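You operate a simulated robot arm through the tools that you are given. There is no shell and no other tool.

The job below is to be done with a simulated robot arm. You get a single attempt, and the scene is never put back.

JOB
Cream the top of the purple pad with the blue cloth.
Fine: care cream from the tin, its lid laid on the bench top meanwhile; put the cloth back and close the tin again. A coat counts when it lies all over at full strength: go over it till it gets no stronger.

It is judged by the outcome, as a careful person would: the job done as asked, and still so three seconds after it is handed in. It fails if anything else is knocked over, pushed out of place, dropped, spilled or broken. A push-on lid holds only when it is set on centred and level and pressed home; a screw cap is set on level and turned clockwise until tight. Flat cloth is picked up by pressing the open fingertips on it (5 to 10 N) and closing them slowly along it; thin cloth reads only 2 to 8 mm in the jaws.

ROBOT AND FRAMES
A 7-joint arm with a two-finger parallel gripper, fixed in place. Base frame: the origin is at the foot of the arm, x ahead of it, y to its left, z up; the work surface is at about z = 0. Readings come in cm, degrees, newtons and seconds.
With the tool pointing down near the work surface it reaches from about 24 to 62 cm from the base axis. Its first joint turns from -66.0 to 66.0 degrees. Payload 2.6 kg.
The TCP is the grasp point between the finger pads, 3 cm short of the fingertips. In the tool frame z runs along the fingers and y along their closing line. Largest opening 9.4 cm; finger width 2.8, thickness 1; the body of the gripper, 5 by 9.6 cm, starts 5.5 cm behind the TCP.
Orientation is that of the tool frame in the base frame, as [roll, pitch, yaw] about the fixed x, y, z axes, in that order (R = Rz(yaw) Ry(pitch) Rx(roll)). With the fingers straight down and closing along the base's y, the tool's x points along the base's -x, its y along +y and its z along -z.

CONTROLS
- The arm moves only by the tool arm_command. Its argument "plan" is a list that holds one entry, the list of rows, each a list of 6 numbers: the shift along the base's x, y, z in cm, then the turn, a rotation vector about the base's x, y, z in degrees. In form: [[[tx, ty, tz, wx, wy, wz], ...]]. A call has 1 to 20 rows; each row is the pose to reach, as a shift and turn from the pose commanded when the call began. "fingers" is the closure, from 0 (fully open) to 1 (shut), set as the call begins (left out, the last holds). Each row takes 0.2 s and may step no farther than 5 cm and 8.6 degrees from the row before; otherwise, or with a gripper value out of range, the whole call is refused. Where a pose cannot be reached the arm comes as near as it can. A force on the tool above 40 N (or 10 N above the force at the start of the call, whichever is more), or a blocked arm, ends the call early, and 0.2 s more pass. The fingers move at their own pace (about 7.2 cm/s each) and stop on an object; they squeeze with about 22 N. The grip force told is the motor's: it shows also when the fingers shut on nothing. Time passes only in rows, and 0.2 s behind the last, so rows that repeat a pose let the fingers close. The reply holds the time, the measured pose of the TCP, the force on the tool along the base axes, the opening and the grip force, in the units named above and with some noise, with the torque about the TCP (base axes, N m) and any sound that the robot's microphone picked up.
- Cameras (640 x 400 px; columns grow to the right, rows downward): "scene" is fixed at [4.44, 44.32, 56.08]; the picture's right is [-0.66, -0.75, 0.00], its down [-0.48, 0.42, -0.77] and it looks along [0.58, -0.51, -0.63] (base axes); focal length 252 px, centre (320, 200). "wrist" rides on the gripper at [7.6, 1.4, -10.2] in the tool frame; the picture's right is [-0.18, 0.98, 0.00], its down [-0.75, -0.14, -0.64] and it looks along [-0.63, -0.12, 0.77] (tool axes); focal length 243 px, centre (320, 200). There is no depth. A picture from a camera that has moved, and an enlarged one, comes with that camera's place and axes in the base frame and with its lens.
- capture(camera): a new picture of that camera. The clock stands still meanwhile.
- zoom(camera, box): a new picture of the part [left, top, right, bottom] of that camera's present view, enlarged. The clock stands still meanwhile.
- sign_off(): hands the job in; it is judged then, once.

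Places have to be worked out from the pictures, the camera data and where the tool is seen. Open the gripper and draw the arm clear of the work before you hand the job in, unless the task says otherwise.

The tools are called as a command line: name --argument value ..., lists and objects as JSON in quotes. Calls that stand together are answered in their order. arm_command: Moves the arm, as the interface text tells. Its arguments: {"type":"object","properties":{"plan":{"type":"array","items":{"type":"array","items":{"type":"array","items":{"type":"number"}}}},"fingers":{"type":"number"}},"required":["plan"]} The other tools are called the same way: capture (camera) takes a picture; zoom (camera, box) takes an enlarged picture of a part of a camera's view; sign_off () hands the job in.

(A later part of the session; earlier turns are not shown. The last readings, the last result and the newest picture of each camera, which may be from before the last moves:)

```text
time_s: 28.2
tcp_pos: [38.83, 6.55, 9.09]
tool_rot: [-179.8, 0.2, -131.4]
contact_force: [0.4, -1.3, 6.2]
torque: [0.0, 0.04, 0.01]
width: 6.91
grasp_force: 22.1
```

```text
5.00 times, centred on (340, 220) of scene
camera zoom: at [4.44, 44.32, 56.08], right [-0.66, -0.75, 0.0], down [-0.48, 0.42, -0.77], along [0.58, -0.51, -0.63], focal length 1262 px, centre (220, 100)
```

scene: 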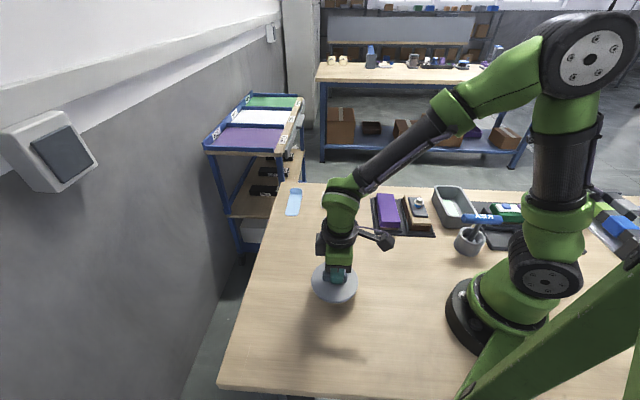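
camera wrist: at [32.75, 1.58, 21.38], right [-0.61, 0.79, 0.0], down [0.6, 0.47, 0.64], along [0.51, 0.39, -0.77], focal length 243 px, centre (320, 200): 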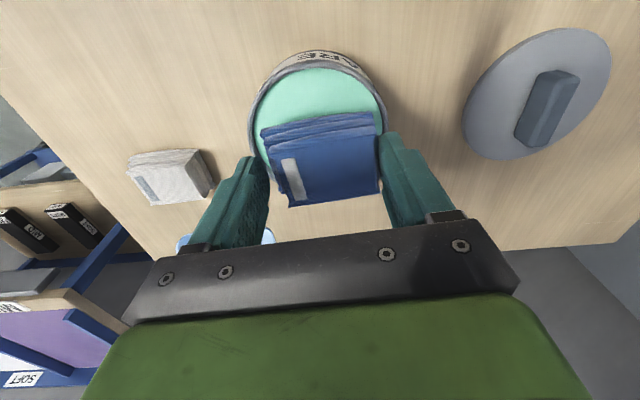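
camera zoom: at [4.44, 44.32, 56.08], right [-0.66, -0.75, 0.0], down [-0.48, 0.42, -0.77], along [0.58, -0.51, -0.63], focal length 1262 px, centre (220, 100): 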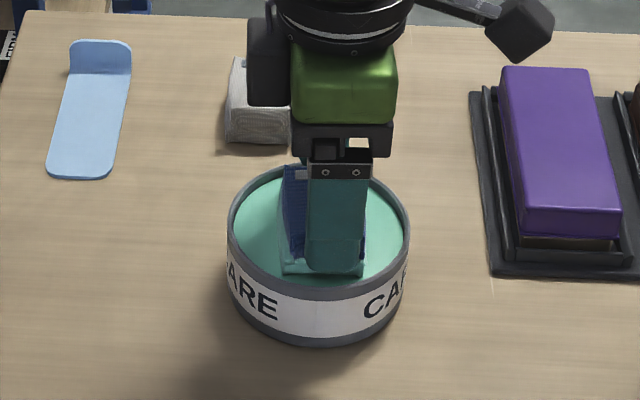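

The cloth's bottom layer has taken on cream (6 N contact). I lift straight up and inspect it.

arm_command --plan '[[[0, 0, 0, 0, 0, 0], [0, 0, 0.3, 0, 0, 0], [0, 0, 0.8, 0, 0, 0], [0, 0, 1.6, 0, 0, 0], [0, 0, 2.8, 0, 0, 0], [0, 0, 4.5, 0, 0, 0], [0, 0, 6.0, 0, 0, 0], [0, 0, 6.0, 0, 0, 0]]]'

capture --camera "wrist"

zoom --camera "scene" --box '[300, 170, 400, 260]'

```text
time_s: 30.0
tcp_pos: [38.86, 6.56, 14.95]
tool_rot: [-180.0, 0.0, -131.4]
contact_force: [0.2, 0.4, -0.7]
torque: [0.01, 0.02, -0.01]
width: 6.91
grasp_force: 21.9
```

```text
taken
camera wrist: at [32.75, 1.67, 25.01], right [-0.62, 0.79, 0.0], down [0.6, 0.47, 0.64], along [0.51, 0.39, -0.77], focal length 243 px, centre (320, 200)
```

wrist: 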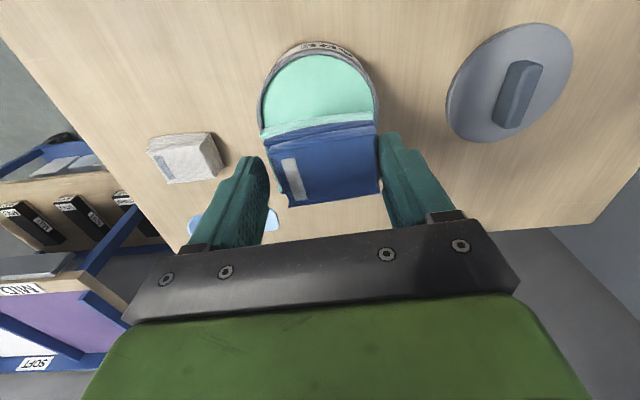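

```text
4.44 times, centred on (350, 215) of scene
camera zoom: at [4.44, 44.32, 56.08], right [-0.66, -0.75, 0.0], down [-0.48, 0.42, -0.77], along [0.58, -0.51, -0.63], focal length 1122 px, centre (187, 133)
```

zoom: 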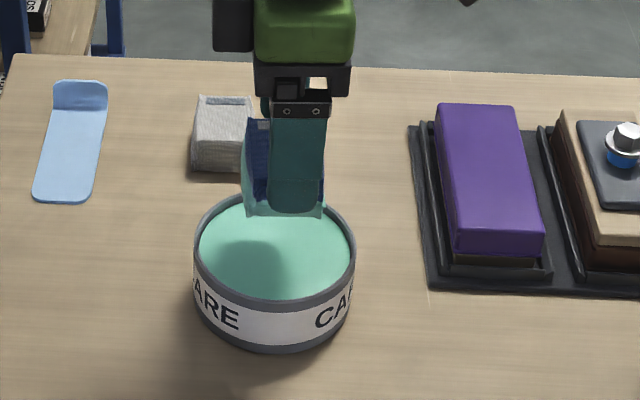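

The cloth carries cream and nothing drips. Before moving to the pad I measure it more precisely with a high zoom.

zoom --camera "scene" --box '[366, 185, 438, 240]'

zoom --camera "scene" --box '[366, 185, 406, 212]'

zoom --camera "scene" --box '[368, 210, 408, 240]'

```text
7.27 times, centred on (402, 212) of scene
camera zoom: at [4.44, 44.32, 56.08], right [-0.66, -0.75, 0.0], down [-0.48, 0.42, -0.77], along [0.58, -0.51, -0.63], focal length 1836 px, centre (-276, 109)
```

zoom: 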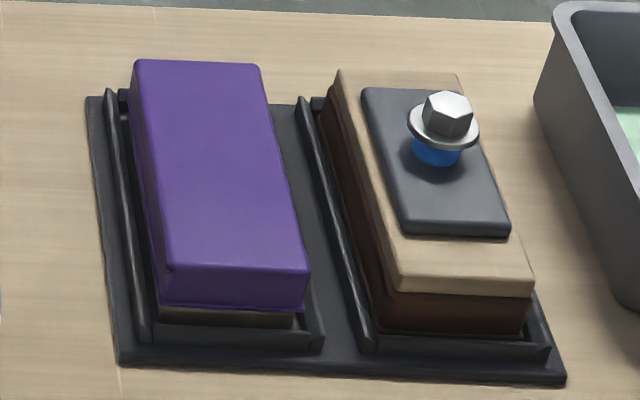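

```text
14.81 times, centred on (386, 198) of scene
camera zoom: at [4.44, 44.32, 56.08], right [-0.66, -0.75, 0.0], down [-0.48, 0.42, -0.77], along [0.58, -0.51, -0.63], focal length 3741 px, centre (-658, 222)
```

zoom: 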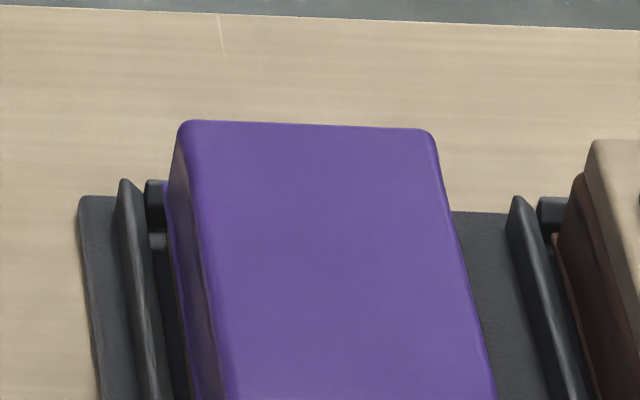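

```text
13.33 times, centred on (388, 225) of scene
camera zoom: at [4.44, 44.32, 56.08], right [-0.66, -0.75, 0.0], down [-0.48, 0.42, -0.77], along [0.58, -0.51, -0.63], focal length 3367 px, centre (-587, -133)
```

zoom: 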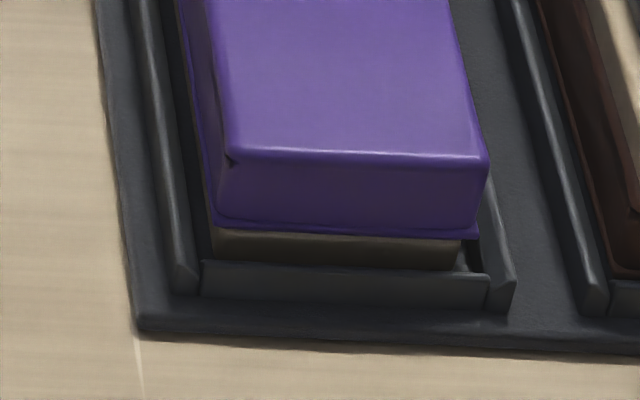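

The pad centre comes out at about (34.9, -9.94), with its long axis at -45° and its top near z≈5.2, roughly 5.4 x 13.1 cm. I carry the cloth over it, turning 3.6° to square it with the pad, and hover.

arm_command --plan '[[[-0.3, -1.2, 0, 0, 0, -0.4], [-1.0, -4.1, 0, 0, 0, -1.2], [-1.8, -7.5, 0, 0, 0, -2.0], [-2.6, -10.9, 0, 0, 0, -2.8], [-3.4, -14.2, -0.2, 0, 0, -3.6], [-3.98, -16.49, -0.5, 0, 0, -3.6], [-3.98, -16.49, -1.5, 0, 0, -3.6], [-3.98, -16.49, -2.5, 0, 0, -3.6], [-3.98, -16.49, -2.5, 0, 0, -3.6]]]'

capture --camera "wrist"

zoom --camera "scene" --box '[350, 150, 450, 250]'

```text
time_s: 32.0
tcp_pos: [34.8, -9.97, 12.42]
tool_rot: [-180.0, 0.0, -135.0]
contact_force: [0.5, -0.3, -0.2]
torque: [0.01, 0.0, -0.03]
width: 6.9
grasp_force: 21.8
```

```text
taken
camera wrist: at [28.39, -14.42, 22.5], right [-0.56, 0.83, 0.0], down [0.63, 0.43, 0.64], along [0.53, 0.36, -0.77], focal length 243 px, centre (320, 200)
```

wrist: 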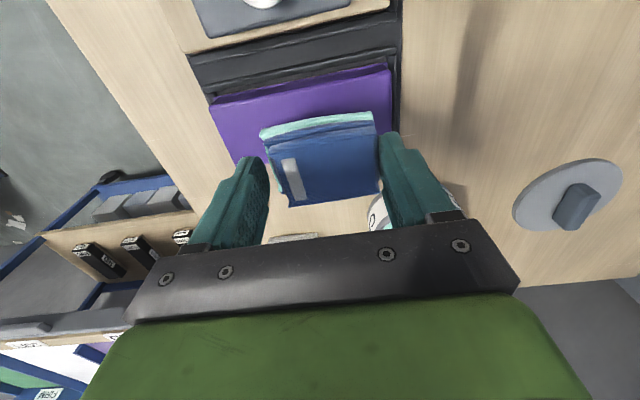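

```text
4.00 times, centred on (400, 200) of scene
camera zoom: at [4.44, 44.32, 56.08], right [-0.66, -0.75, 0.0], down [-0.48, 0.42, -0.77], along [0.58, -0.51, -0.63], focal length 1010 px, centre (0, 200)
```

zoom: 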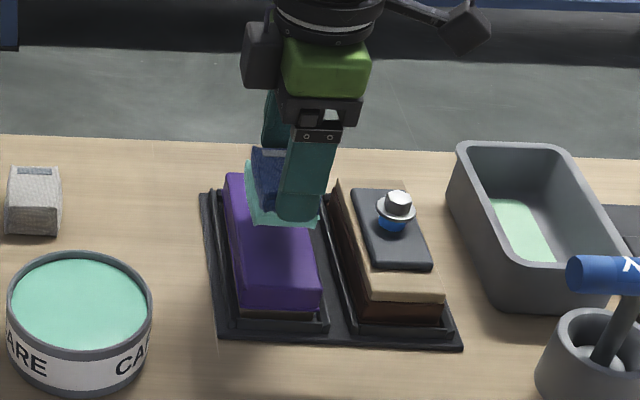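

The wrist picture suggests the pad may sit a bit lower and farther out than I reckoned, so I zoom on it to refine before touching.

zoom --camera "wrist" --box '[180, 0, 420, 160]'

zoom --camera "scene" --box '[366, 185, 438, 240]'

```text
2.50 times, centred on (300, 80) of wrist
camera zoom: at [28.39, -14.42, 22.5], right [-0.56, 0.83, 0.0], down [0.63, 0.43, 0.64], along [0.53, 0.36, -0.77], focal length 606 px, centre (370, 500)
```

zoom: 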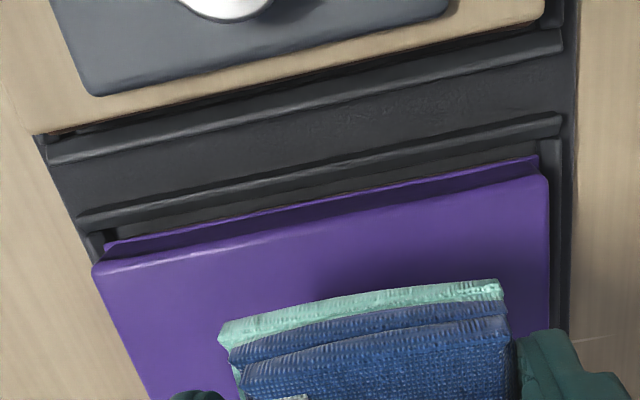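

```text
7.27 times, centred on (402, 212) of scene
camera zoom: at [4.44, 44.32, 56.08], right [-0.66, -0.75, 0.0], down [-0.48, 0.42, -0.77], along [0.58, -0.51, -0.63], focal length 1836 px, centre (-276, 109)
```

zoom: 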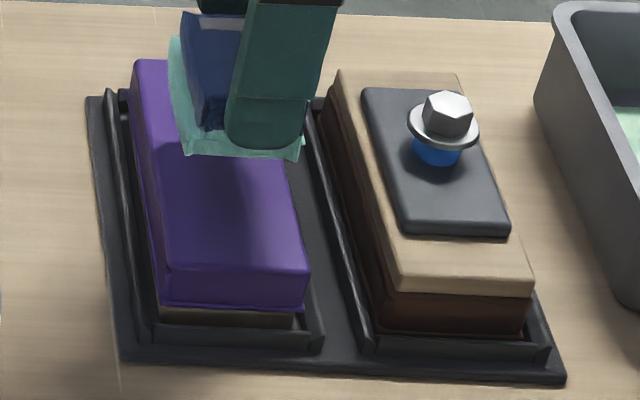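

The refined measurements agree on the pad centre at about (35.5, -10.9), with its top at z≈4.1 and its sides aligned with the tool. I shift there and lower the cloth towards contact, expected at TCP z≈8.6.

arm_command --plan '[[[0.35, -0.5, -0.8, 0, 0, 0], [0.65, -0.95, -1.6, 0, 0, 0], [0.65, -0.95, -2.4, 0, 0, 0], [0.65, -0.95, -2.9, 0, 0, 0], [0.65, -0.95, -3.1, 0, 0, 0], [0.65, -0.95, -3.1, 0, 0, 0]]]'

zoom --camera "wrist" --box '[180, 40, 420, 220]'

zoom --camera "scene" --box '[366, 185, 438, 240]'

```text
time_s: 33.4
tcp_pos: [35.55, -11.0, 9.24]
tool_rot: [180.0, 0.1, -135.0]
contact_force: [0.3, 0.4, -0.6]
torque: [0.0, -0.04, 0.03]
width: 6.92
grasp_force: 22.2
```

```text
2.22 times, centred on (300, 130) of wrist
camera zoom: at [29.14, -15.36, 19.38], right [-0.56, 0.83, 0.0], down [0.63, 0.43, 0.64], along [0.53, 0.36, -0.77], focal length 539 px, centre (364, 356)
```

zoom: 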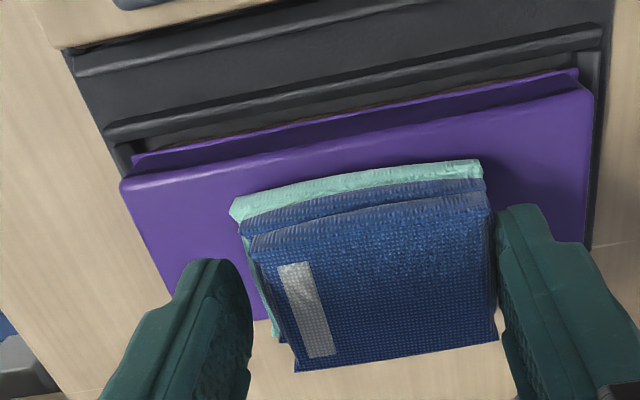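

```text
7.27 times, centred on (402, 212) of scene
camera zoom: at [4.44, 44.32, 56.08], right [-0.66, -0.75, 0.0], down [-0.48, 0.42, -0.77], along [0.58, -0.51, -0.63], focal length 1836 px, centre (-276, 109)
```

zoom: 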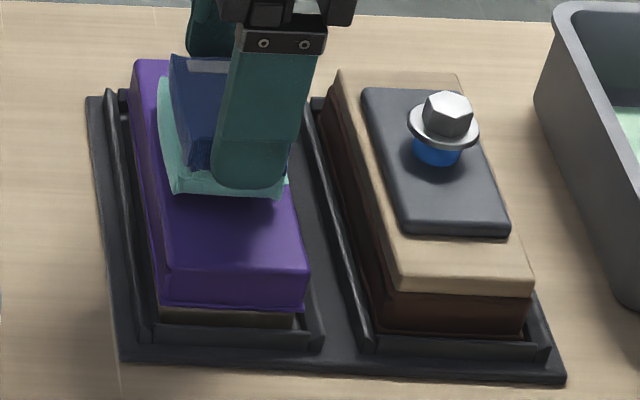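

The cloth is centred over the pad on both axes (pad edges at ±2.75 and ±6.6 cm in the tool frame). I lower onto it in small steps until there is light pressure.

arm_command --plan '[[[0, 0, -0.12, 0, 0, 0], [0, 0, -0.24, 0, 0, 0], [0, 0, -0.36, 0, 0, 0], [0, 0, -0.48, 0, 0, 0], [0, 0, -0.48, 0, 0, 0]]]'

```text
time_s: 34.6
tcp_pos: [35.59, -10.81, 8.78]
tool_rot: [180.0, 0.1, -135.0]
contact_force: [0.5, -0.1, -1.1]
torque: [0.0, -0.01, -0.03]
width: 6.91
grasp_force: 22.0
```

arm_command --plan '[[[0, 0, -0.12, 0, 0, 0], [0, 0, -0.24, 0, 0, 0], [0, 0, -0.36, 0, 0, 0], [0, 0, -0.36, 0, 0, 0]]]'

```text
time_s: 35.6
tcp_pos: [35.59, -10.72, 8.72]
tool_rot: [180.0, 0.1, -135.0]
contact_force: [-7.8, 5.9, 25.5]
torque: [0.31, 0.34, -0.06]
width: 6.92
grasp_force: 22.0
```

Contact is at TCP z≈8.7, but the pressure is stiff at 25 N. I back off about 0.22 cm to get a gentler pressure.

arm_command --plan '[[[0, 0, 0.1, 0, 0, 0], [0, 0, 0.22, 0, 0, 0], [0, 0, 0.22, 0, 0, 0]]]'

zoom --camera "scene" --box '[366, 185, 438, 240]'

zoom --camera "wrist" --box '[180, 40, 420, 220]'

```text
time_s: 36.4
tcp_pos: [35.53, -10.95, 8.63]
tool_rot: [179.8, -0.1, -135.0]
contact_force: [-0.7, 0.4, -0.8]
torque: [0.0, -0.03, -0.01]
width: 6.89
grasp_force: 21.8
```

```text
7.27 times, centred on (402, 212) of scene
camera zoom: at [4.44, 44.32, 56.08], right [-0.66, -0.75, 0.0], down [-0.48, 0.42, -0.77], along [0.58, -0.51, -0.63], focal length 1836 px, centre (-276, 109)
```

zoom: 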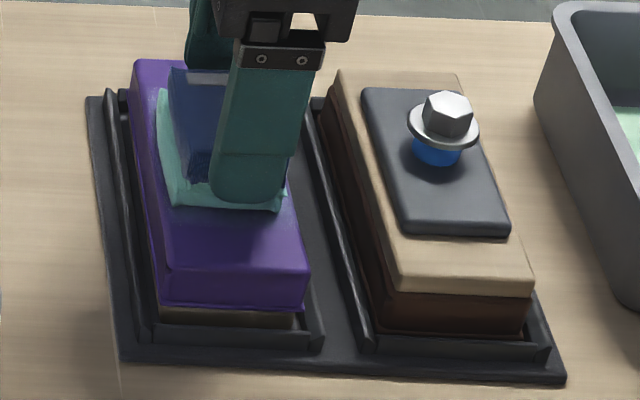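

```text
2.22 times, centred on (300, 130) of wrist
camera zoom: at [29.08, -15.33, 18.69], right [-0.56, 0.83, 0.0], down [0.63, 0.43, 0.64], along [0.53, 0.36, -0.77], focal length 539 px, centre (364, 356)
```

zoom: 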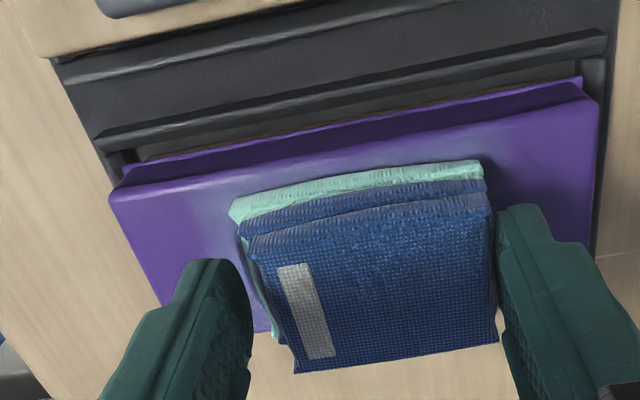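

I now have near-zero force at this height, so about 0.1 cm lower should give a gentle press. I press and make one slow stroke along the pad's long axis, then check the force.

arm_command --plan '[[[0, 0, -0.1, 0, 0, 0], [0.4, -0.4, -0.1, 0, 0, 0], [1.0, -1.0, -0.1, 0, 0, 0], [1.6, -1.6, -0.1, 0, 0, 0], [2.0, -2.0, -0.1, 0, 0, 0], [2.4, -2.4, -0.1, 0, 0, 0], [2.4, -2.4, -0.1, 0, 0, 0]]]'

zoom --camera "scene" --box '[366, 175, 438, 240]'

zoom --camera "wrist" --box '[180, 40, 420, 220]'

```text
time_s: 38.0
tcp_pos: [37.86, -13.28, 8.7]
tool_rot: [-180.0, 0.0, -135.0]
contact_force: [-0.2, 0.1, -0.9]
torque: [0.03, 0.01, 0.0]
width: 6.92
grasp_force: 21.7
```

```text
6.15 times, centred on (402, 208) of scene
camera zoom: at [4.44, 44.32, 56.08], right [-0.66, -0.75, 0.0], down [-0.48, 0.42, -0.77], along [0.58, -0.51, -0.63], focal length 1554 px, centre (-185, 154)
```

zoom: 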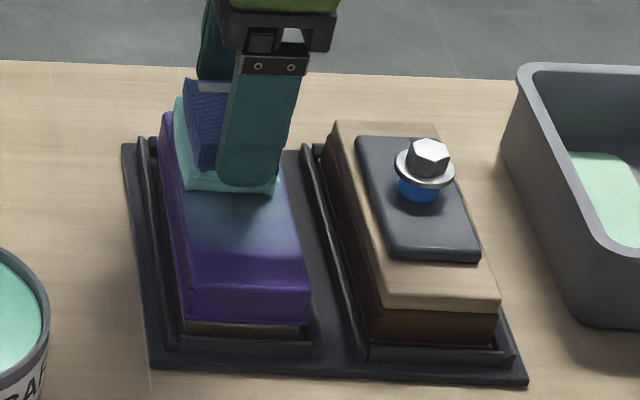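

```text
2.22 times, centred on (300, 130) of wrist
camera zoom: at [31.51, -17.73, 18.68], right [-0.56, 0.83, 0.0], down [0.63, 0.43, 0.64], along [0.53, 0.36, -0.77], focal length 539 px, centre (364, 356)
```

zoom: 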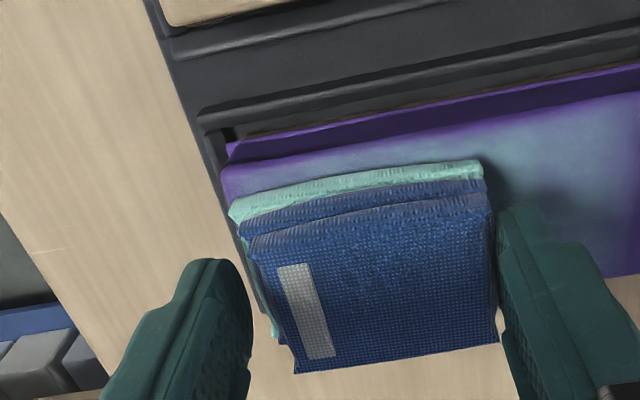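

The cream shows clearly as a teal patch where the cloth pressed. There's hardly any force here now, so I press 0.1 cm more and read it.

arm_command --plan '[[[0, 0, -0.1, 0, 0, 0], [0, 0, -0.1, 0, 0, 0]]]'

```text
time_s: 38.6
tcp_pos: [37.92, -13.22, 8.49]
tool_rot: [180.0, 0.0, -135.1]
contact_force: [-1.1, 0.0, 5.4]
torque: [0.02, 0.04, 0.02]
width: 6.9
grasp_force: 21.6
```

Now 5.4 N: good. From the far end I run a loop of strokes along the pad, one lane 0.75 cm to each side so the cloth just laps both long edges.

arm_command --plan '[[[0.27, 0.27, -0.03, 0, 0, 0], [0.53, 0.53, -0.03, 0, 0, 0], [-0.26, 1.32, -0.03, 0, 0, 0], [-1.05, 2.11, -0.03, 0, 0, 0], [-1.84, 2.9, -0.03, 0, 0, 0], [-2.63, 3.69, -0.03, 0, 0, 0], [-3.42, 4.48, -0.03, 0, 0, 0], [-4.21, 5.27, -0.03, 0, 0, 0], [-4.21, 5.27, -0.03, 0, 0, 0], [-4.74, 4.74, -0.03, 0, 0, 0], [-5.27, 4.21, -0.03, 0, 0, 0], [-5.27, 4.21, -0.03, 0, 0, 0]]]'

zoom --camera "scene" --box '[366, 175, 438, 240]'

zoom --camera "wrist" --box '[150, 20, 420, 220]'

```text
time_s: 41.2
tcp_pos: [32.93, -9.01, 8.51]
tool_rot: [-179.9, 0.1, -135.1]
contact_force: [6.4, 9.3, 19.3]
torque: [0.4, -0.24, 0.03]
width: 6.88
grasp_force: 22.1
```

```text
6.15 times, centred on (402, 208) of scene
camera zoom: at [4.43, 44.32, 56.08], right [-0.66, -0.75, 0.0], down [-0.48, 0.42, -0.77], along [0.58, -0.51, -0.63], focal length 1554 px, centre (-185, 154)
```

zoom: 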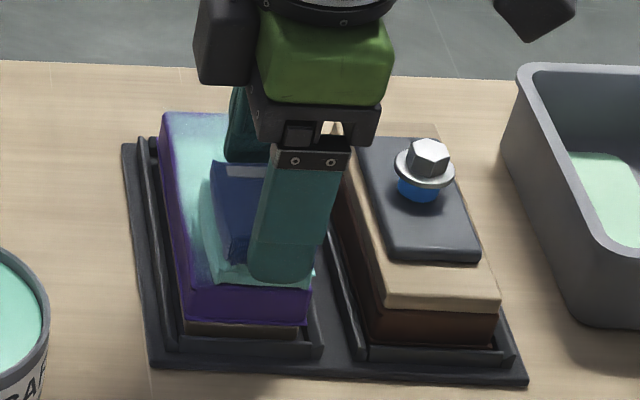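

```text
2.00 times, centred on (285, 120) of wrist
camera zoom: at [26.35, -13.41, 18.56], right [-0.57, 0.82, 0.0], down [0.63, 0.43, 0.64], along [0.53, 0.36, -0.77], focal length 485 px, centre (390, 360)
```

zoom: 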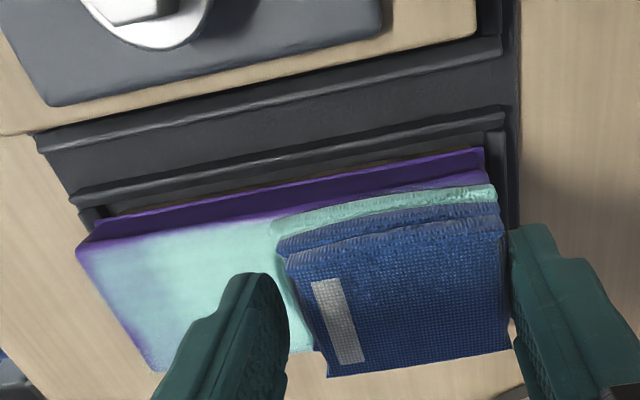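

Transfer is good, but at the near end the press has risen to 19 N: the surface reads slightly higher there. I ease up 0.1 cm at this end, blend back to the earlier height at the far end, and continue the minus lane and then the centre lane.

arm_command --plan '[[[0, 0, 0.1, 0, 0, 0], [0.79, -0.79, 0.085, 0, 0, 0], [1.58, -1.58, 0.07, 0, 0, 0], [2.37, -2.37, 0.055, 0, 0, 0], [3.16, -3.16, 0.04, 0, 0, 0], [3.95, -3.95, 0.025, 0, 0, 0], [4.74, -4.74, 0.01, 0, 0, 0], [4.74, -4.74, 0.01, 0, 0, 0]]]'

zoom --camera "scene" --box '[366, 175, 438, 240]'

zoom --camera "wrist" --box '[150, 20, 420, 220]'

```text
time_s: 43.0
tcp_pos: [37.26, -13.82, 8.55]
tool_rot: [180.0, 0.0, -134.9]
contact_force: [0.3, -0.5, -0.5]
torque: [0.0, 0.0, -0.01]
width: 6.89
grasp_force: 21.4
```

```text
6.15 times, centred on (402, 208) of scene
camera zoom: at [4.44, 44.32, 56.08], right [-0.66, -0.75, 0.0], down [-0.48, 0.42, -0.77], along [0.58, -0.51, -0.63], focal length 1554 px, centre (-185, 154)
```

zoom: 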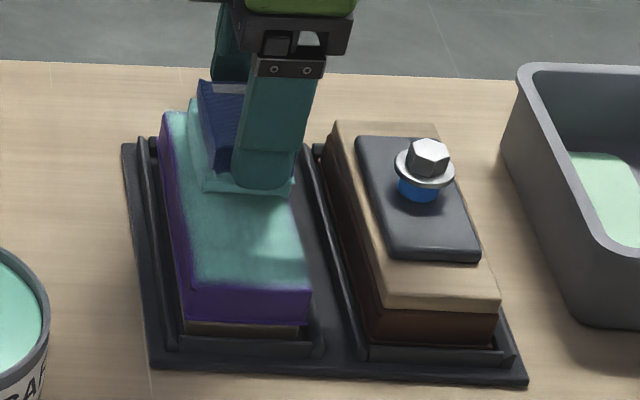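

```text
2.00 times, centred on (285, 120) of wrist
camera zoom: at [30.95, -18.2, 18.6], right [-0.56, 0.83, 0.0], down [0.63, 0.43, 0.64], along [0.53, 0.36, -0.77], focal length 485 px, centre (390, 360)
```

zoom: 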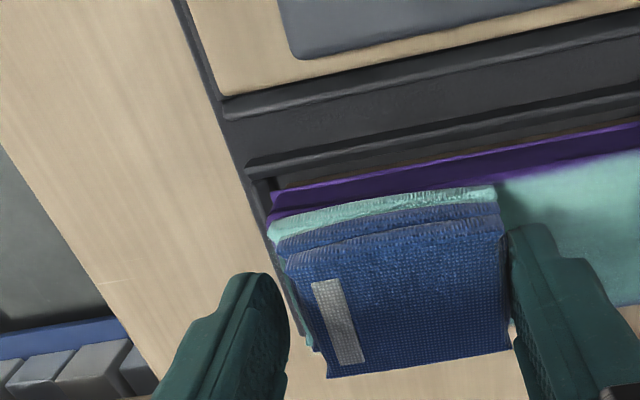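

Most of the top is now teal, and the force here has dropped to nothing. I press 0.08 cm lower at the far end, go back along the plus lane, and read the force at the near end.

arm_command --plan '[[[0, 0, -0.08, 0, 0, 0], [0.56, 0.56, -0.08, 0, 0, 0], [1.13, 1.13, -0.08, 0, 0, 0], [0.34, 1.92, -0.057, 0, 0, 0], [-0.45, 2.71, -0.034, 0, 0, 0], [-1.24, 3.5, -0.011, 0, 0, 0], [-2.03, 4.29, 0.012, 0, 0, 0], [-2.82, 5.08, 0.035, 0, 0, 0], [-3.61, 5.87, 0.06, 0, 0, 0], [-3.61, 5.87, 0.06, 0, 0, 0]]]'

zoom --camera "scene" --box '[366, 175, 438, 240]'

zoom --camera "wrist" --box '[150, 20, 420, 220]'

```text
time_s: 45.2
tcp_pos: [34.0, -7.91, 8.55]
tool_rot: [-179.9, 0.1, -134.9]
contact_force: [5.4, -5.5, 14.3]
torque: [-0.24, -0.22, 0.02]
width: 6.9
grasp_force: 22.0
```

```text
6.15 times, centred on (402, 208) of scene
camera zoom: at [4.44, 44.32, 56.08], right [-0.66, -0.75, 0.0], down [-0.48, 0.42, -0.77], along [0.58, -0.51, -0.63], focal length 1554 px, centre (-185, 154)
```

zoom: 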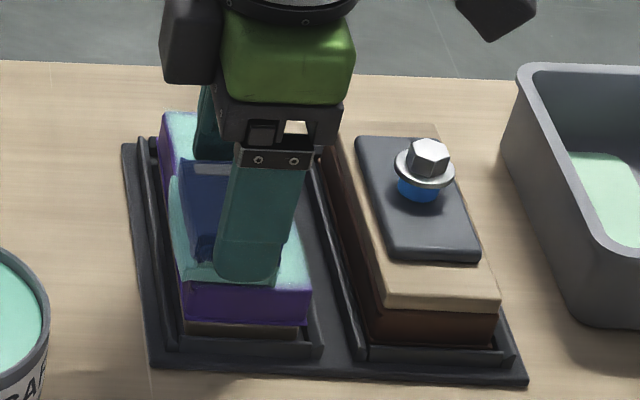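

```text
2.00 times, centred on (285, 120) of wrist
camera zoom: at [27.45, -12.34, 18.51], right [-0.56, 0.83, 0.0], down [0.63, 0.43, 0.64], along [0.53, 0.36, -0.77], focal length 485 px, centre (390, 360)
```

zoom: 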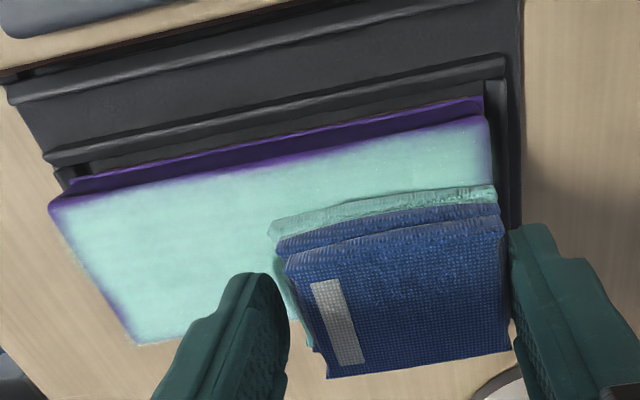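

The coat shows well; thin purple margins remain at the ends and along the edges. I widen the lanes to about 1.1 cm and extend the ends a little, easing the pressure slightly, and run the minus lane to the far end.

arm_command --plan '[[[-0.46, 0.46, 0.03, 0, 0, 0], [-1.17, -0.25, 0.03, 0, 0, 0], [-1.87, -0.95, 0.03, 0, 0, 0], [-1.06, -1.76, 0.005, 0, 0, 0], [-0.25, -2.57, -0.02, 0, 0, 0], [0.56, -3.38, -0.045, 0, 0, 0], [1.37, -4.19, -0.07, 0, 0, 0], [2.18, -5.0, -0.09, 0, 0, 0], [2.99, -5.81, -0.11, 0, 0, 0], [3.8, -6.62, -0.13, 0, 0, 0], [3.8, -6.62, -0.13, 0, 0, 0]]]'

zoom --camera "wrist" --box '[150, 20, 450, 220]'

zoom --camera "scene" --box '[366, 175, 438, 240]'

```text
time_s: 47.6
tcp_pos: [37.7, -14.58, 8.32]
tool_rot: [179.9, 0.1, -135.1]
contact_force: [-5.9, 8.6, 25.5]
torque: [0.42, 0.24, 0.03]
width: 6.93
grasp_force: 22.4
```

```text
2.00 times, centred on (300, 120) of wrist
camera zoom: at [31.3, -18.96, 18.44], right [-0.57, 0.82, 0.0], down [0.63, 0.43, 0.64], along [0.53, 0.36, -0.77], focal length 485 px, centre (360, 360)
```

zoom: 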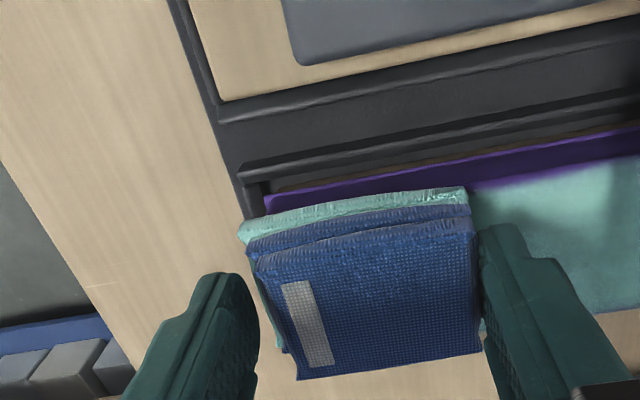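

```text
6.15 times, centred on (402, 208) of scene
camera zoom: at [4.43, 44.32, 56.08], right [-0.66, -0.75, 0.0], down [-0.48, 0.42, -0.77], along [0.58, -0.51, -0.63], focal length 1554 px, centre (-185, 154)
```

zoom: 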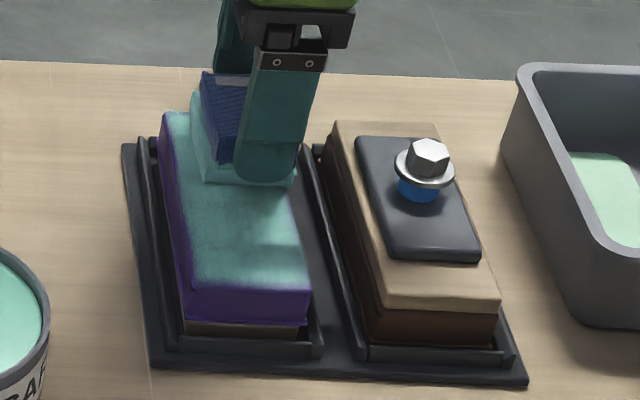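

Force at this end is 25 N, so I ease up 0.06 cm. Then I cross to the plus lane and run back to the near end.

arm_command --plan '[[[0, 0, 0.06, 0, 0, 0], [0.8, 0.8, 0.06, 0, 0, 0], [1.59, 1.59, 0.06, 0, 0, 0], [0.78, 2.4, 0.08, 0, 0, 0], [-0.03, 3.21, 0.1, 0, 0, 0], [-0.84, 4.02, 0.12, 0, 0, 0], [-1.65, 4.83, 0.14, 0, 0, 0], [-2.46, 5.64, 0.155, 0, 0, 0], [-3.27, 6.45, 0.17, 0, 0, 0], [-4.08, 7.26, 0.18, 0, 0, 0], [-4.08, 7.26, 0.18, 0, 0, 0]]]'

zoom --camera "wrist" --box '[100, 0, 420, 220]'

zoom --camera "scene" --box '[366, 175, 438, 240]'

```text
time_s: 50.0
tcp_pos: [33.58, -7.2, 8.53]
tool_rot: [180.0, 0.1, -134.9]
contact_force: [0.2, -0.3, -0.3]
torque: [0.03, 0.02, -0.03]
width: 6.92
grasp_force: 22.3
```

```text
1.82 times, centred on (260, 110) of wrist
camera zoom: at [27.05, -11.62, 18.59], right [-0.56, 0.83, 0.0], down [0.63, 0.43, 0.64], along [0.53, 0.36, -0.77], focal length 441 px, centre (429, 364)
```

zoom: 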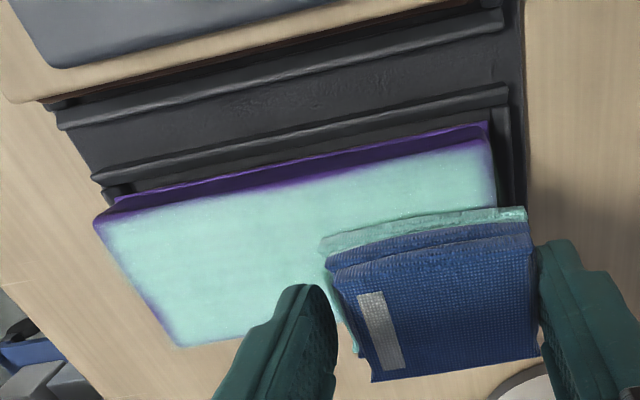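

```text
6.15 times, centred on (402, 208) of scene
camera zoom: at [4.44, 44.32, 56.08], right [-0.66, -0.75, 0.0], down [-0.48, 0.42, -0.77], along [0.58, -0.51, -0.63], focal length 1554 px, centre (-185, 154)
```

zoom: 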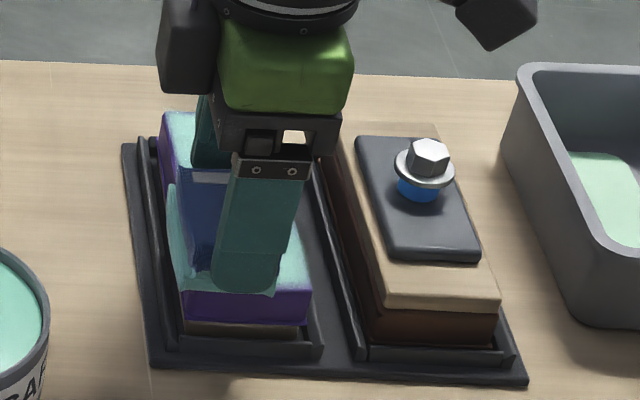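

The force is back to nothing and purple margins remain at the ends and edges, with the cloth partly used up. I lift off and go back over the tin to reload, looking at the pad from the scene camera.

arm_command --plan '[[[0, 0, 0.8, 0, 0, 0], [0, 0, 2.5, 0, 0, 0], [0, 0, 5.0, 0, 0, 0], [0.8, 2.0, 6.0, 0, 0, 0], [2.2, 5.6, 6.0, 0, 0, 0], [3.6, 9.3, 6.0, 0, 0, 0], [4.8, 12.4, 6.0, 0, 0, 0], [5.32, 13.75, 5.0, 0, 0, 0], [5.32, 13.75, 3.0, 0, 0, 0], [5.32, 13.75, 3.0, 0, 0, 0]]]'

zoom --camera "scene" --box '[366, 175, 438, 240]'

zoom --camera "wrist" --box '[220, 30, 420, 230]'

```text
time_s: 52.2
tcp_pos: [38.72, 6.51, 11.4]
tool_rot: [-179.9, 0.0, -135.0]
contact_force: [-1.2, 0.7, -0.5]
torque: [0.02, -0.01, 0.01]
width: 6.9
grasp_force: 21.3
```

```text
6.15 times, centred on (402, 208) of scene
camera zoom: at [4.44, 44.32, 56.08], right [-0.66, -0.75, 0.0], down [-0.48, 0.42, -0.77], along [0.58, -0.51, -0.63], focal length 1554 px, centre (-185, 154)
```

zoom: 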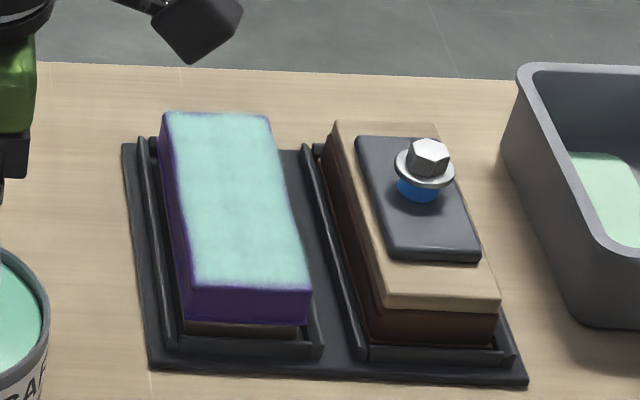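

```text
2.00 times, centred on (320, 130) of wrist
camera zoom: at [32.33, 2.06, 21.55], right [-0.56, 0.83, 0.0], down [0.63, 0.43, 0.64], along [0.53, 0.36, -0.77], focal length 485 px, centre (320, 340)
```

zoom: 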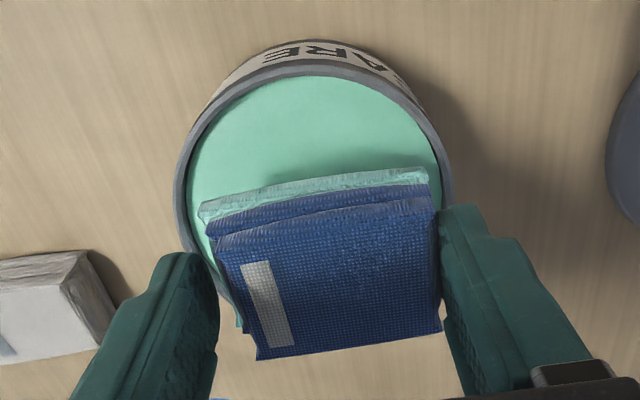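

zoom --camera "scene" --box '[378, 188, 410, 222]'

zoom --camera "scene" --box '[310, 190, 370, 250]'

```text
11.76 times, centred on (394, 205) of scene
camera zoom: at [4.44, 44.32, 56.08], right [-0.66, -0.75, 0.0], down [-0.48, 0.42, -0.77], along [0.58, -0.51, -0.63], focal length 2971 px, centre (-551, 141)
```

zoom: 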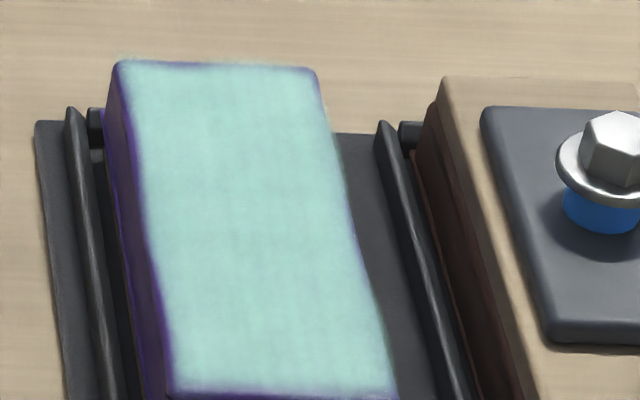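

```text
6.67 times, centred on (340, 220) of scene
camera zoom: at [4.44, 44.32, 56.08], right [-0.66, -0.75, 0.0], down [-0.48, 0.42, -0.77], along [0.58, -0.51, -0.63], focal length 1683 px, centre (187, 67)
```

zoom: 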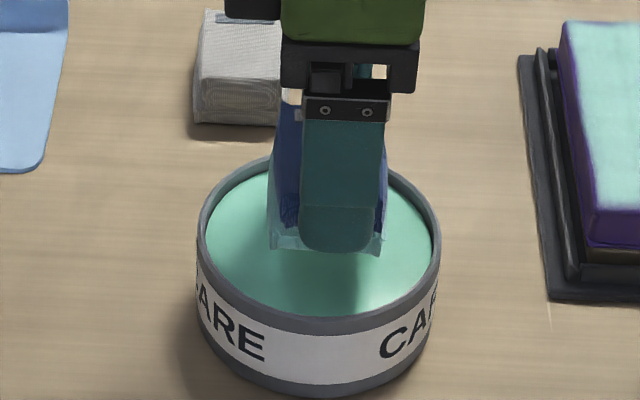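

The coat is nearly full, with only thin fuzzy purple margins at the edges. I reload the cloth: down into the cream in small steps.

arm_command --plan '[[[0.12, 0.02, -0.6, 0, 0, 0], [0.15, 0.03, -1.2, 0, 0, 0], [0.15, 0.03, -1.7, 0, 0, 0], [0.15, 0.03, -2.0, 0, 0, 0], [0.15, 0.03, -2.2, 0, 0, 0], [0.15, 0.03, -2.2, 0, 0, 0]]]'

```text
time_s: 53.6
tcp_pos: [38.91, 6.48, 9.36]
tool_rot: [180.0, 0.1, -135.1]
contact_force: [0.7, 0.3, -1.4]
torque: [-0.03, 0.02, 0.03]
width: 6.9
grasp_force: 22.3
```

arm_command --plan '[[[0, 0, -0.12, 0, 0, 0], [0, 0, -0.24, 0, 0, 0], [0, 0, -0.36, 0, 0, 0], [0, 0, -0.36, 0, 0, 0]]]'

zoom --camera "wrist" --box '[220, 30, 420, 230]'

```text
time_s: 54.6
tcp_pos: [38.95, 6.48, 9.02]
tool_rot: [180.0, 0.0, -134.9]
contact_force: [0.0, 0.7, 0.1]
torque: [0.03, -0.01, 0.01]
width: 6.9
grasp_force: 22.0
```

```text
2.00 times, centred on (320, 130) of wrist
camera zoom: at [32.57, 2.05, 19.04], right [-0.56, 0.83, 0.0], down [0.63, 0.43, 0.64], along [0.53, 0.36, -0.77], focal length 485 px, centre (320, 340)
```

zoom: 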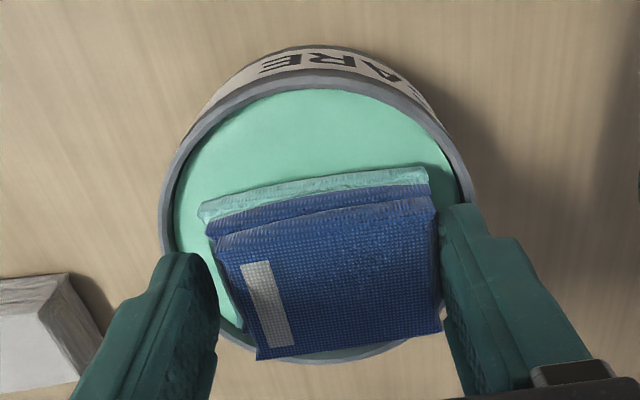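

Not quite in contact yet. Another 0.2 cm down in small steps.

arm_command --plan '[[[0, 0, -0.08, 0, 0, 0], [0, 0, -0.16, 0, 0, 0], [0, 0, -0.16, 0, 0, 0]]]'

zoom --camera "wrist" --box '[220, 30, 420, 230]'

```text
time_s: 55.4
tcp_pos: [39.04, 6.6, 8.9]
tool_rot: [-179.9, -0.1, -135.0]
contact_force: [0.4, 0.0, -1.3]
torque: [0.02, -0.03, 0.01]
width: 6.88
grasp_force: 22.5
```

```text
2.00 times, centred on (320, 130) of wrist
camera zoom: at [32.58, 2.12, 18.94], right [-0.56, 0.83, 0.0], down [0.63, 0.43, 0.64], along [0.53, 0.36, -0.77], focal length 485 px, centre (320, 340)
```

zoom: 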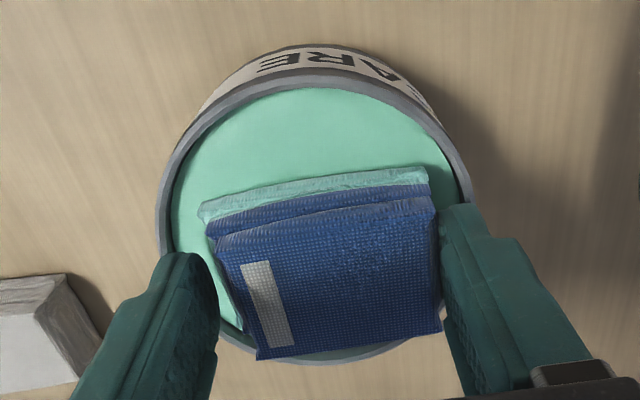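

Still free at 8.9: the cloth has likely slid up slightly between the fingers under the heavier presses. I continue down a little.

arm_command --plan '[[[0, 0, -0.08, 0, 0, 0], [0, 0, -0.16, 0, 0, 0], [0, 0, -0.24, 0, 0, 0], [0, 0, -0.24, 0, 0, 0]]]'

zoom --camera "wrist" --box '[220, 30, 420, 230]'

zoom --camera "scene" --box '[310, 190, 370, 250]'

```text
time_s: 56.4
tcp_pos: [38.92, 6.38, 8.64]
tool_rot: [180.0, 0.0, -135.0]
contact_force: [-3.6, 1.8, 9.9]
torque: [-0.03, 0.16, -0.02]
width: 6.9
grasp_force: 22.4
```

```text
2.00 times, centred on (320, 130) of wrist
camera zoom: at [32.61, 2.07, 18.74], right [-0.56, 0.83, 0.0], down [0.63, 0.43, 0.64], along [0.53, 0.36, -0.77], focal length 485 px, centre (320, 340)
```

zoom: 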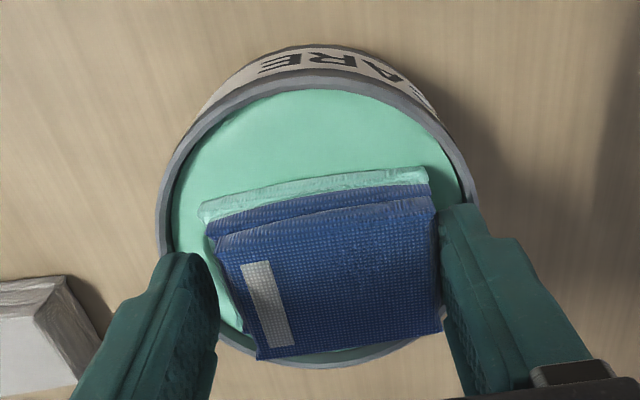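

```text
6.67 times, centred on (340, 220) of scene
camera zoom: at [4.44, 44.32, 56.09], right [-0.66, -0.75, 0.0], down [-0.48, 0.42, -0.77], along [0.58, -0.51, -0.63], focal length 1683 px, centre (187, 67)
```

zoom: 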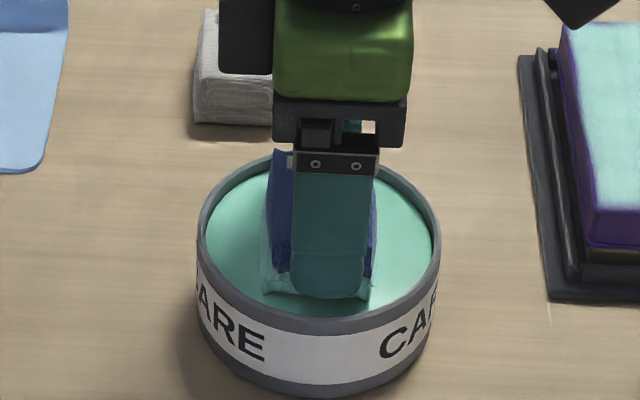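

Freshly loaded at about 10 N, with contact near TCP z≈8.7. I lift out and carry it back over the pad centre.

arm_command --plan '[[[0, 0, 0.3, 0, 0, 0], [0, 0, 1.0, 0, 0, 0], [0, 0, 2.5, 0, 0, 0], [0, 0, 4.5, 0, 0, 0], [-0.7, -3.5, 5.0, 0, 0, 0], [-1.5, -7.5, 5.0, 0, 0, 0], [-2.3, -11.5, 5.0, 0, 0, 0], [-3.1, -15.2, 5.0, 0, 0, 0], [-3.45, -17.36, 4.0, 0, 0, 0], [-3.45, -17.36, 2.0, 0, 0, 0], [-3.45, -17.36, 0.8, 0, 0, 0], [-3.45, -17.36, 0.8, 0, 0, 0]]]'

zoom --camera "wrist" --box '[150, 20, 450, 220]'

```text
time_s: 59.0
tcp_pos: [35.54, -10.71, 9.36]
tool_rot: [-179.9, 0.0, -135.0]
contact_force: [0.2, -0.6, 0.5]
torque: [0.0, 0.01, 0.02]
width: 6.89
grasp_force: 22.3
```

```text
2.00 times, centred on (300, 120) of wrist
camera zoom: at [29.02, -15.28, 19.43], right [-0.56, 0.83, 0.0], down [0.63, 0.43, 0.64], along [0.53, 0.36, -0.77], focal length 485 px, centre (360, 360)
```

zoom: 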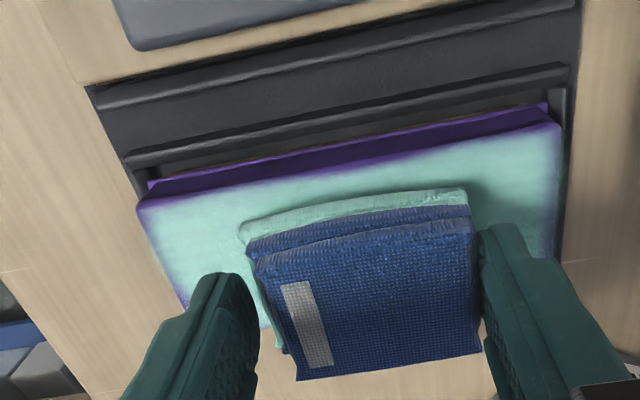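

The pad hasn't moved and I'm centred over it. I lower to contact again in fine steps.

arm_command --plan '[[[0, 0, -0.3, 0, 0, 0], [0, 0, -0.55, 0, 0, 0], [0, 0, -0.63, 0, 0, 0], [0, 0, -0.71, 0, 0, 0], [0, 0, -0.71, 0, 0, 0]]]'

```text
time_s: 60.2
tcp_pos: [35.46, -10.86, 8.87]
tool_rot: [180.0, 0.0, -134.9]
contact_force: [1.1, -0.5, -0.3]
torque: [0.02, 0.02, -0.01]
width: 6.9
grasp_force: 22.1
```

arm_command --plan '[[[0, 0, -0.08, 0, 0, 0], [0, 0, -0.16, 0, 0, 0], [0, 0, -0.24, 0, 0, 0], [0, 0, -0.24, 0, 0, 0]]]'

```text
time_s: 61.2
tcp_pos: [35.57, -10.86, 8.42]
tool_rot: [-180.0, 0.1, -135.1]
contact_force: [0.3, -0.6, -0.5]
torque: [0.0, 0.0, 0.0]
width: 6.92
grasp_force: 21.6
```

arm_command --plan '[[[0, 0, -0.07, 0, 0, 0], [0, 0, -0.14, 0, 0, 0], [0, 0, -0.14, 0, 0, 0]]]'

```text
time_s: 62.0
tcp_pos: [35.55, -10.82, 8.33]
tool_rot: [180.0, 0.0, -135.2]
contact_force: [-6.2, -0.9, 15.4]
torque: [0.06, 0.3, -0.01]
width: 6.91
grasp_force: 22.4
```

15 N: I ease up 0.05 cm and go over the plus edge to the far end, then sweep across that end.

arm_command --plan '[[[0.46, 0.46, 0.05, 0, 0, 0], [0.92, 0.92, 0.05, 0, 0, 0], [1.62, 0.22, 0.04, 0, 0, 0], [2.32, -0.48, 0.03, 0, 0, 0], [3.02, -1.18, 0.025, 0, 0, 0], [3.75, -1.91, 0.02, 0, 0, 0], [3.75, -1.91, 0.02, 0, 0, 0], [2.83, -2.83, 0.02, 0, 0, 0], [1.91, -3.75, 0.02, 0, 0, 0], [1.91, -3.75, 0.02, 0, 0, 0]]]'

zoom --camera "scene" --box '[366, 175, 438, 240]'

zoom --camera "wrist" --box '[150, 20, 450, 220]'

```text
time_s: 64.2
tcp_pos: [37.46, -14.55, 8.32]
tool_rot: [-179.9, -0.1, -135.1]
contact_force: [4.6, 1.5, 8.5]
torque: [0.08, -0.25, -0.03]
width: 6.92
grasp_force: 21.6
```

```text
6.15 times, centred on (402, 208) of scene
camera zoom: at [4.44, 44.32, 56.08], right [-0.66, -0.75, 0.0], down [-0.48, 0.42, -0.77], along [0.58, -0.51, -0.63], focal length 1554 px, centre (-185, 154)
```

zoom: 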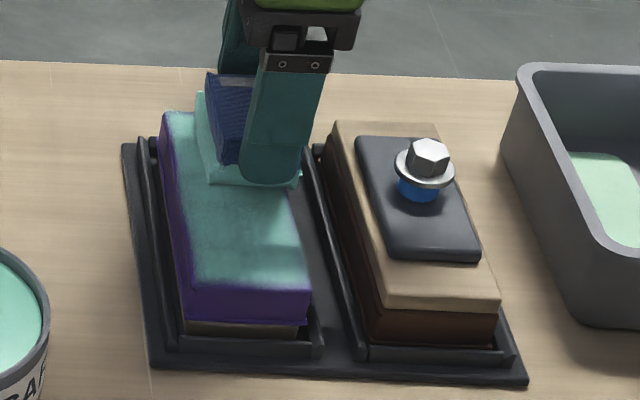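

```text
2.00 times, centred on (300, 120) of wrist
camera zoom: at [31.07, -19.05, 18.43], right [-0.57, 0.82, 0.0], down [0.63, 0.43, 0.64], along [0.53, 0.36, -0.77], focal length 485 px, centre (360, 360)
```

zoom: 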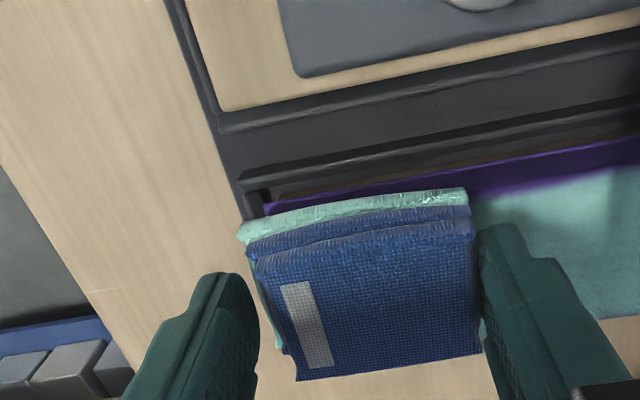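

A good 8.5 N here. I now run the minus edge back to the near end and sweep across that end.

arm_command --plan '[[[-0.83, 0.83, 0.005, 0, 0, 0], [-1.66, 1.66, 0.01, 0, 0, 0], [-2.49, 2.49, 0.015, 0, 0, 0], [-3.32, 3.32, 0.02, 0, 0, 0], [-4.15, 4.15, 0.025, 0, 0, 0], [-4.98, 4.98, 0.03, 0, 0, 0], [-5.8, 5.8, 0.035, 0, 0, 0], [-5.8, 5.8, 0.035, 0, 0, 0], [-4.88, 6.72, 0.035, 0, 0, 0], [-3.96, 7.64, 0.035, 0, 0, 0], [-3.96, 7.64, 0.035, 0, 0, 0]]]'

zoom --camera "scene" --box '[366, 175, 438, 240]'

zoom --camera "wrist" --box '[100, 0, 420, 220]'

```text
time_s: 66.6
tcp_pos: [33.56, -7.0, 8.43]
tool_rot: [-180.0, 0.1, -135.1]
contact_force: [-5.2, -5.9, 15.1]
torque: [-0.32, 0.19, -0.07]
width: 6.89
grasp_force: 22.3
```

```text
6.15 times, centred on (402, 208) of scene
camera zoom: at [4.44, 44.32, 56.08], right [-0.66, -0.75, 0.0], down [-0.48, 0.42, -0.77], along [0.58, -0.51, -0.63], focal length 1554 px, centre (-185, 154)
```

zoom: 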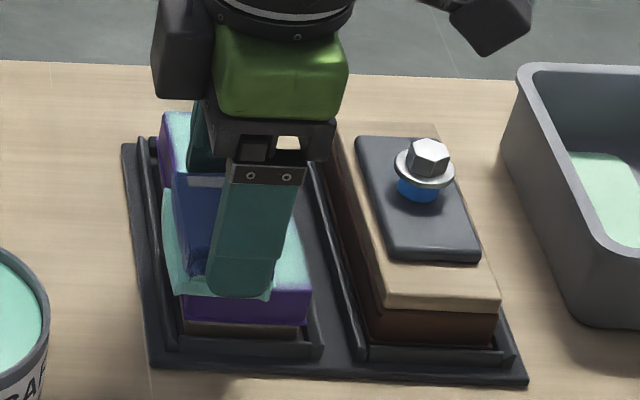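

```text
1.82 times, centred on (260, 110) of wrist
camera zoom: at [27.1, -11.35, 18.41], right [-0.56, 0.83, 0.0], down [0.63, 0.43, 0.64], along [0.53, 0.36, -0.77], focal length 441 px, centre (429, 364)
```

zoom: 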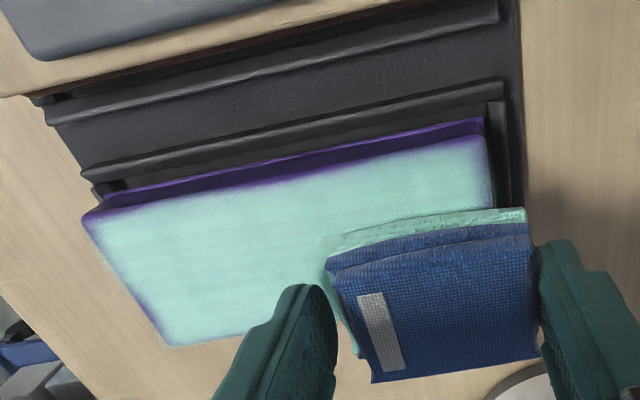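

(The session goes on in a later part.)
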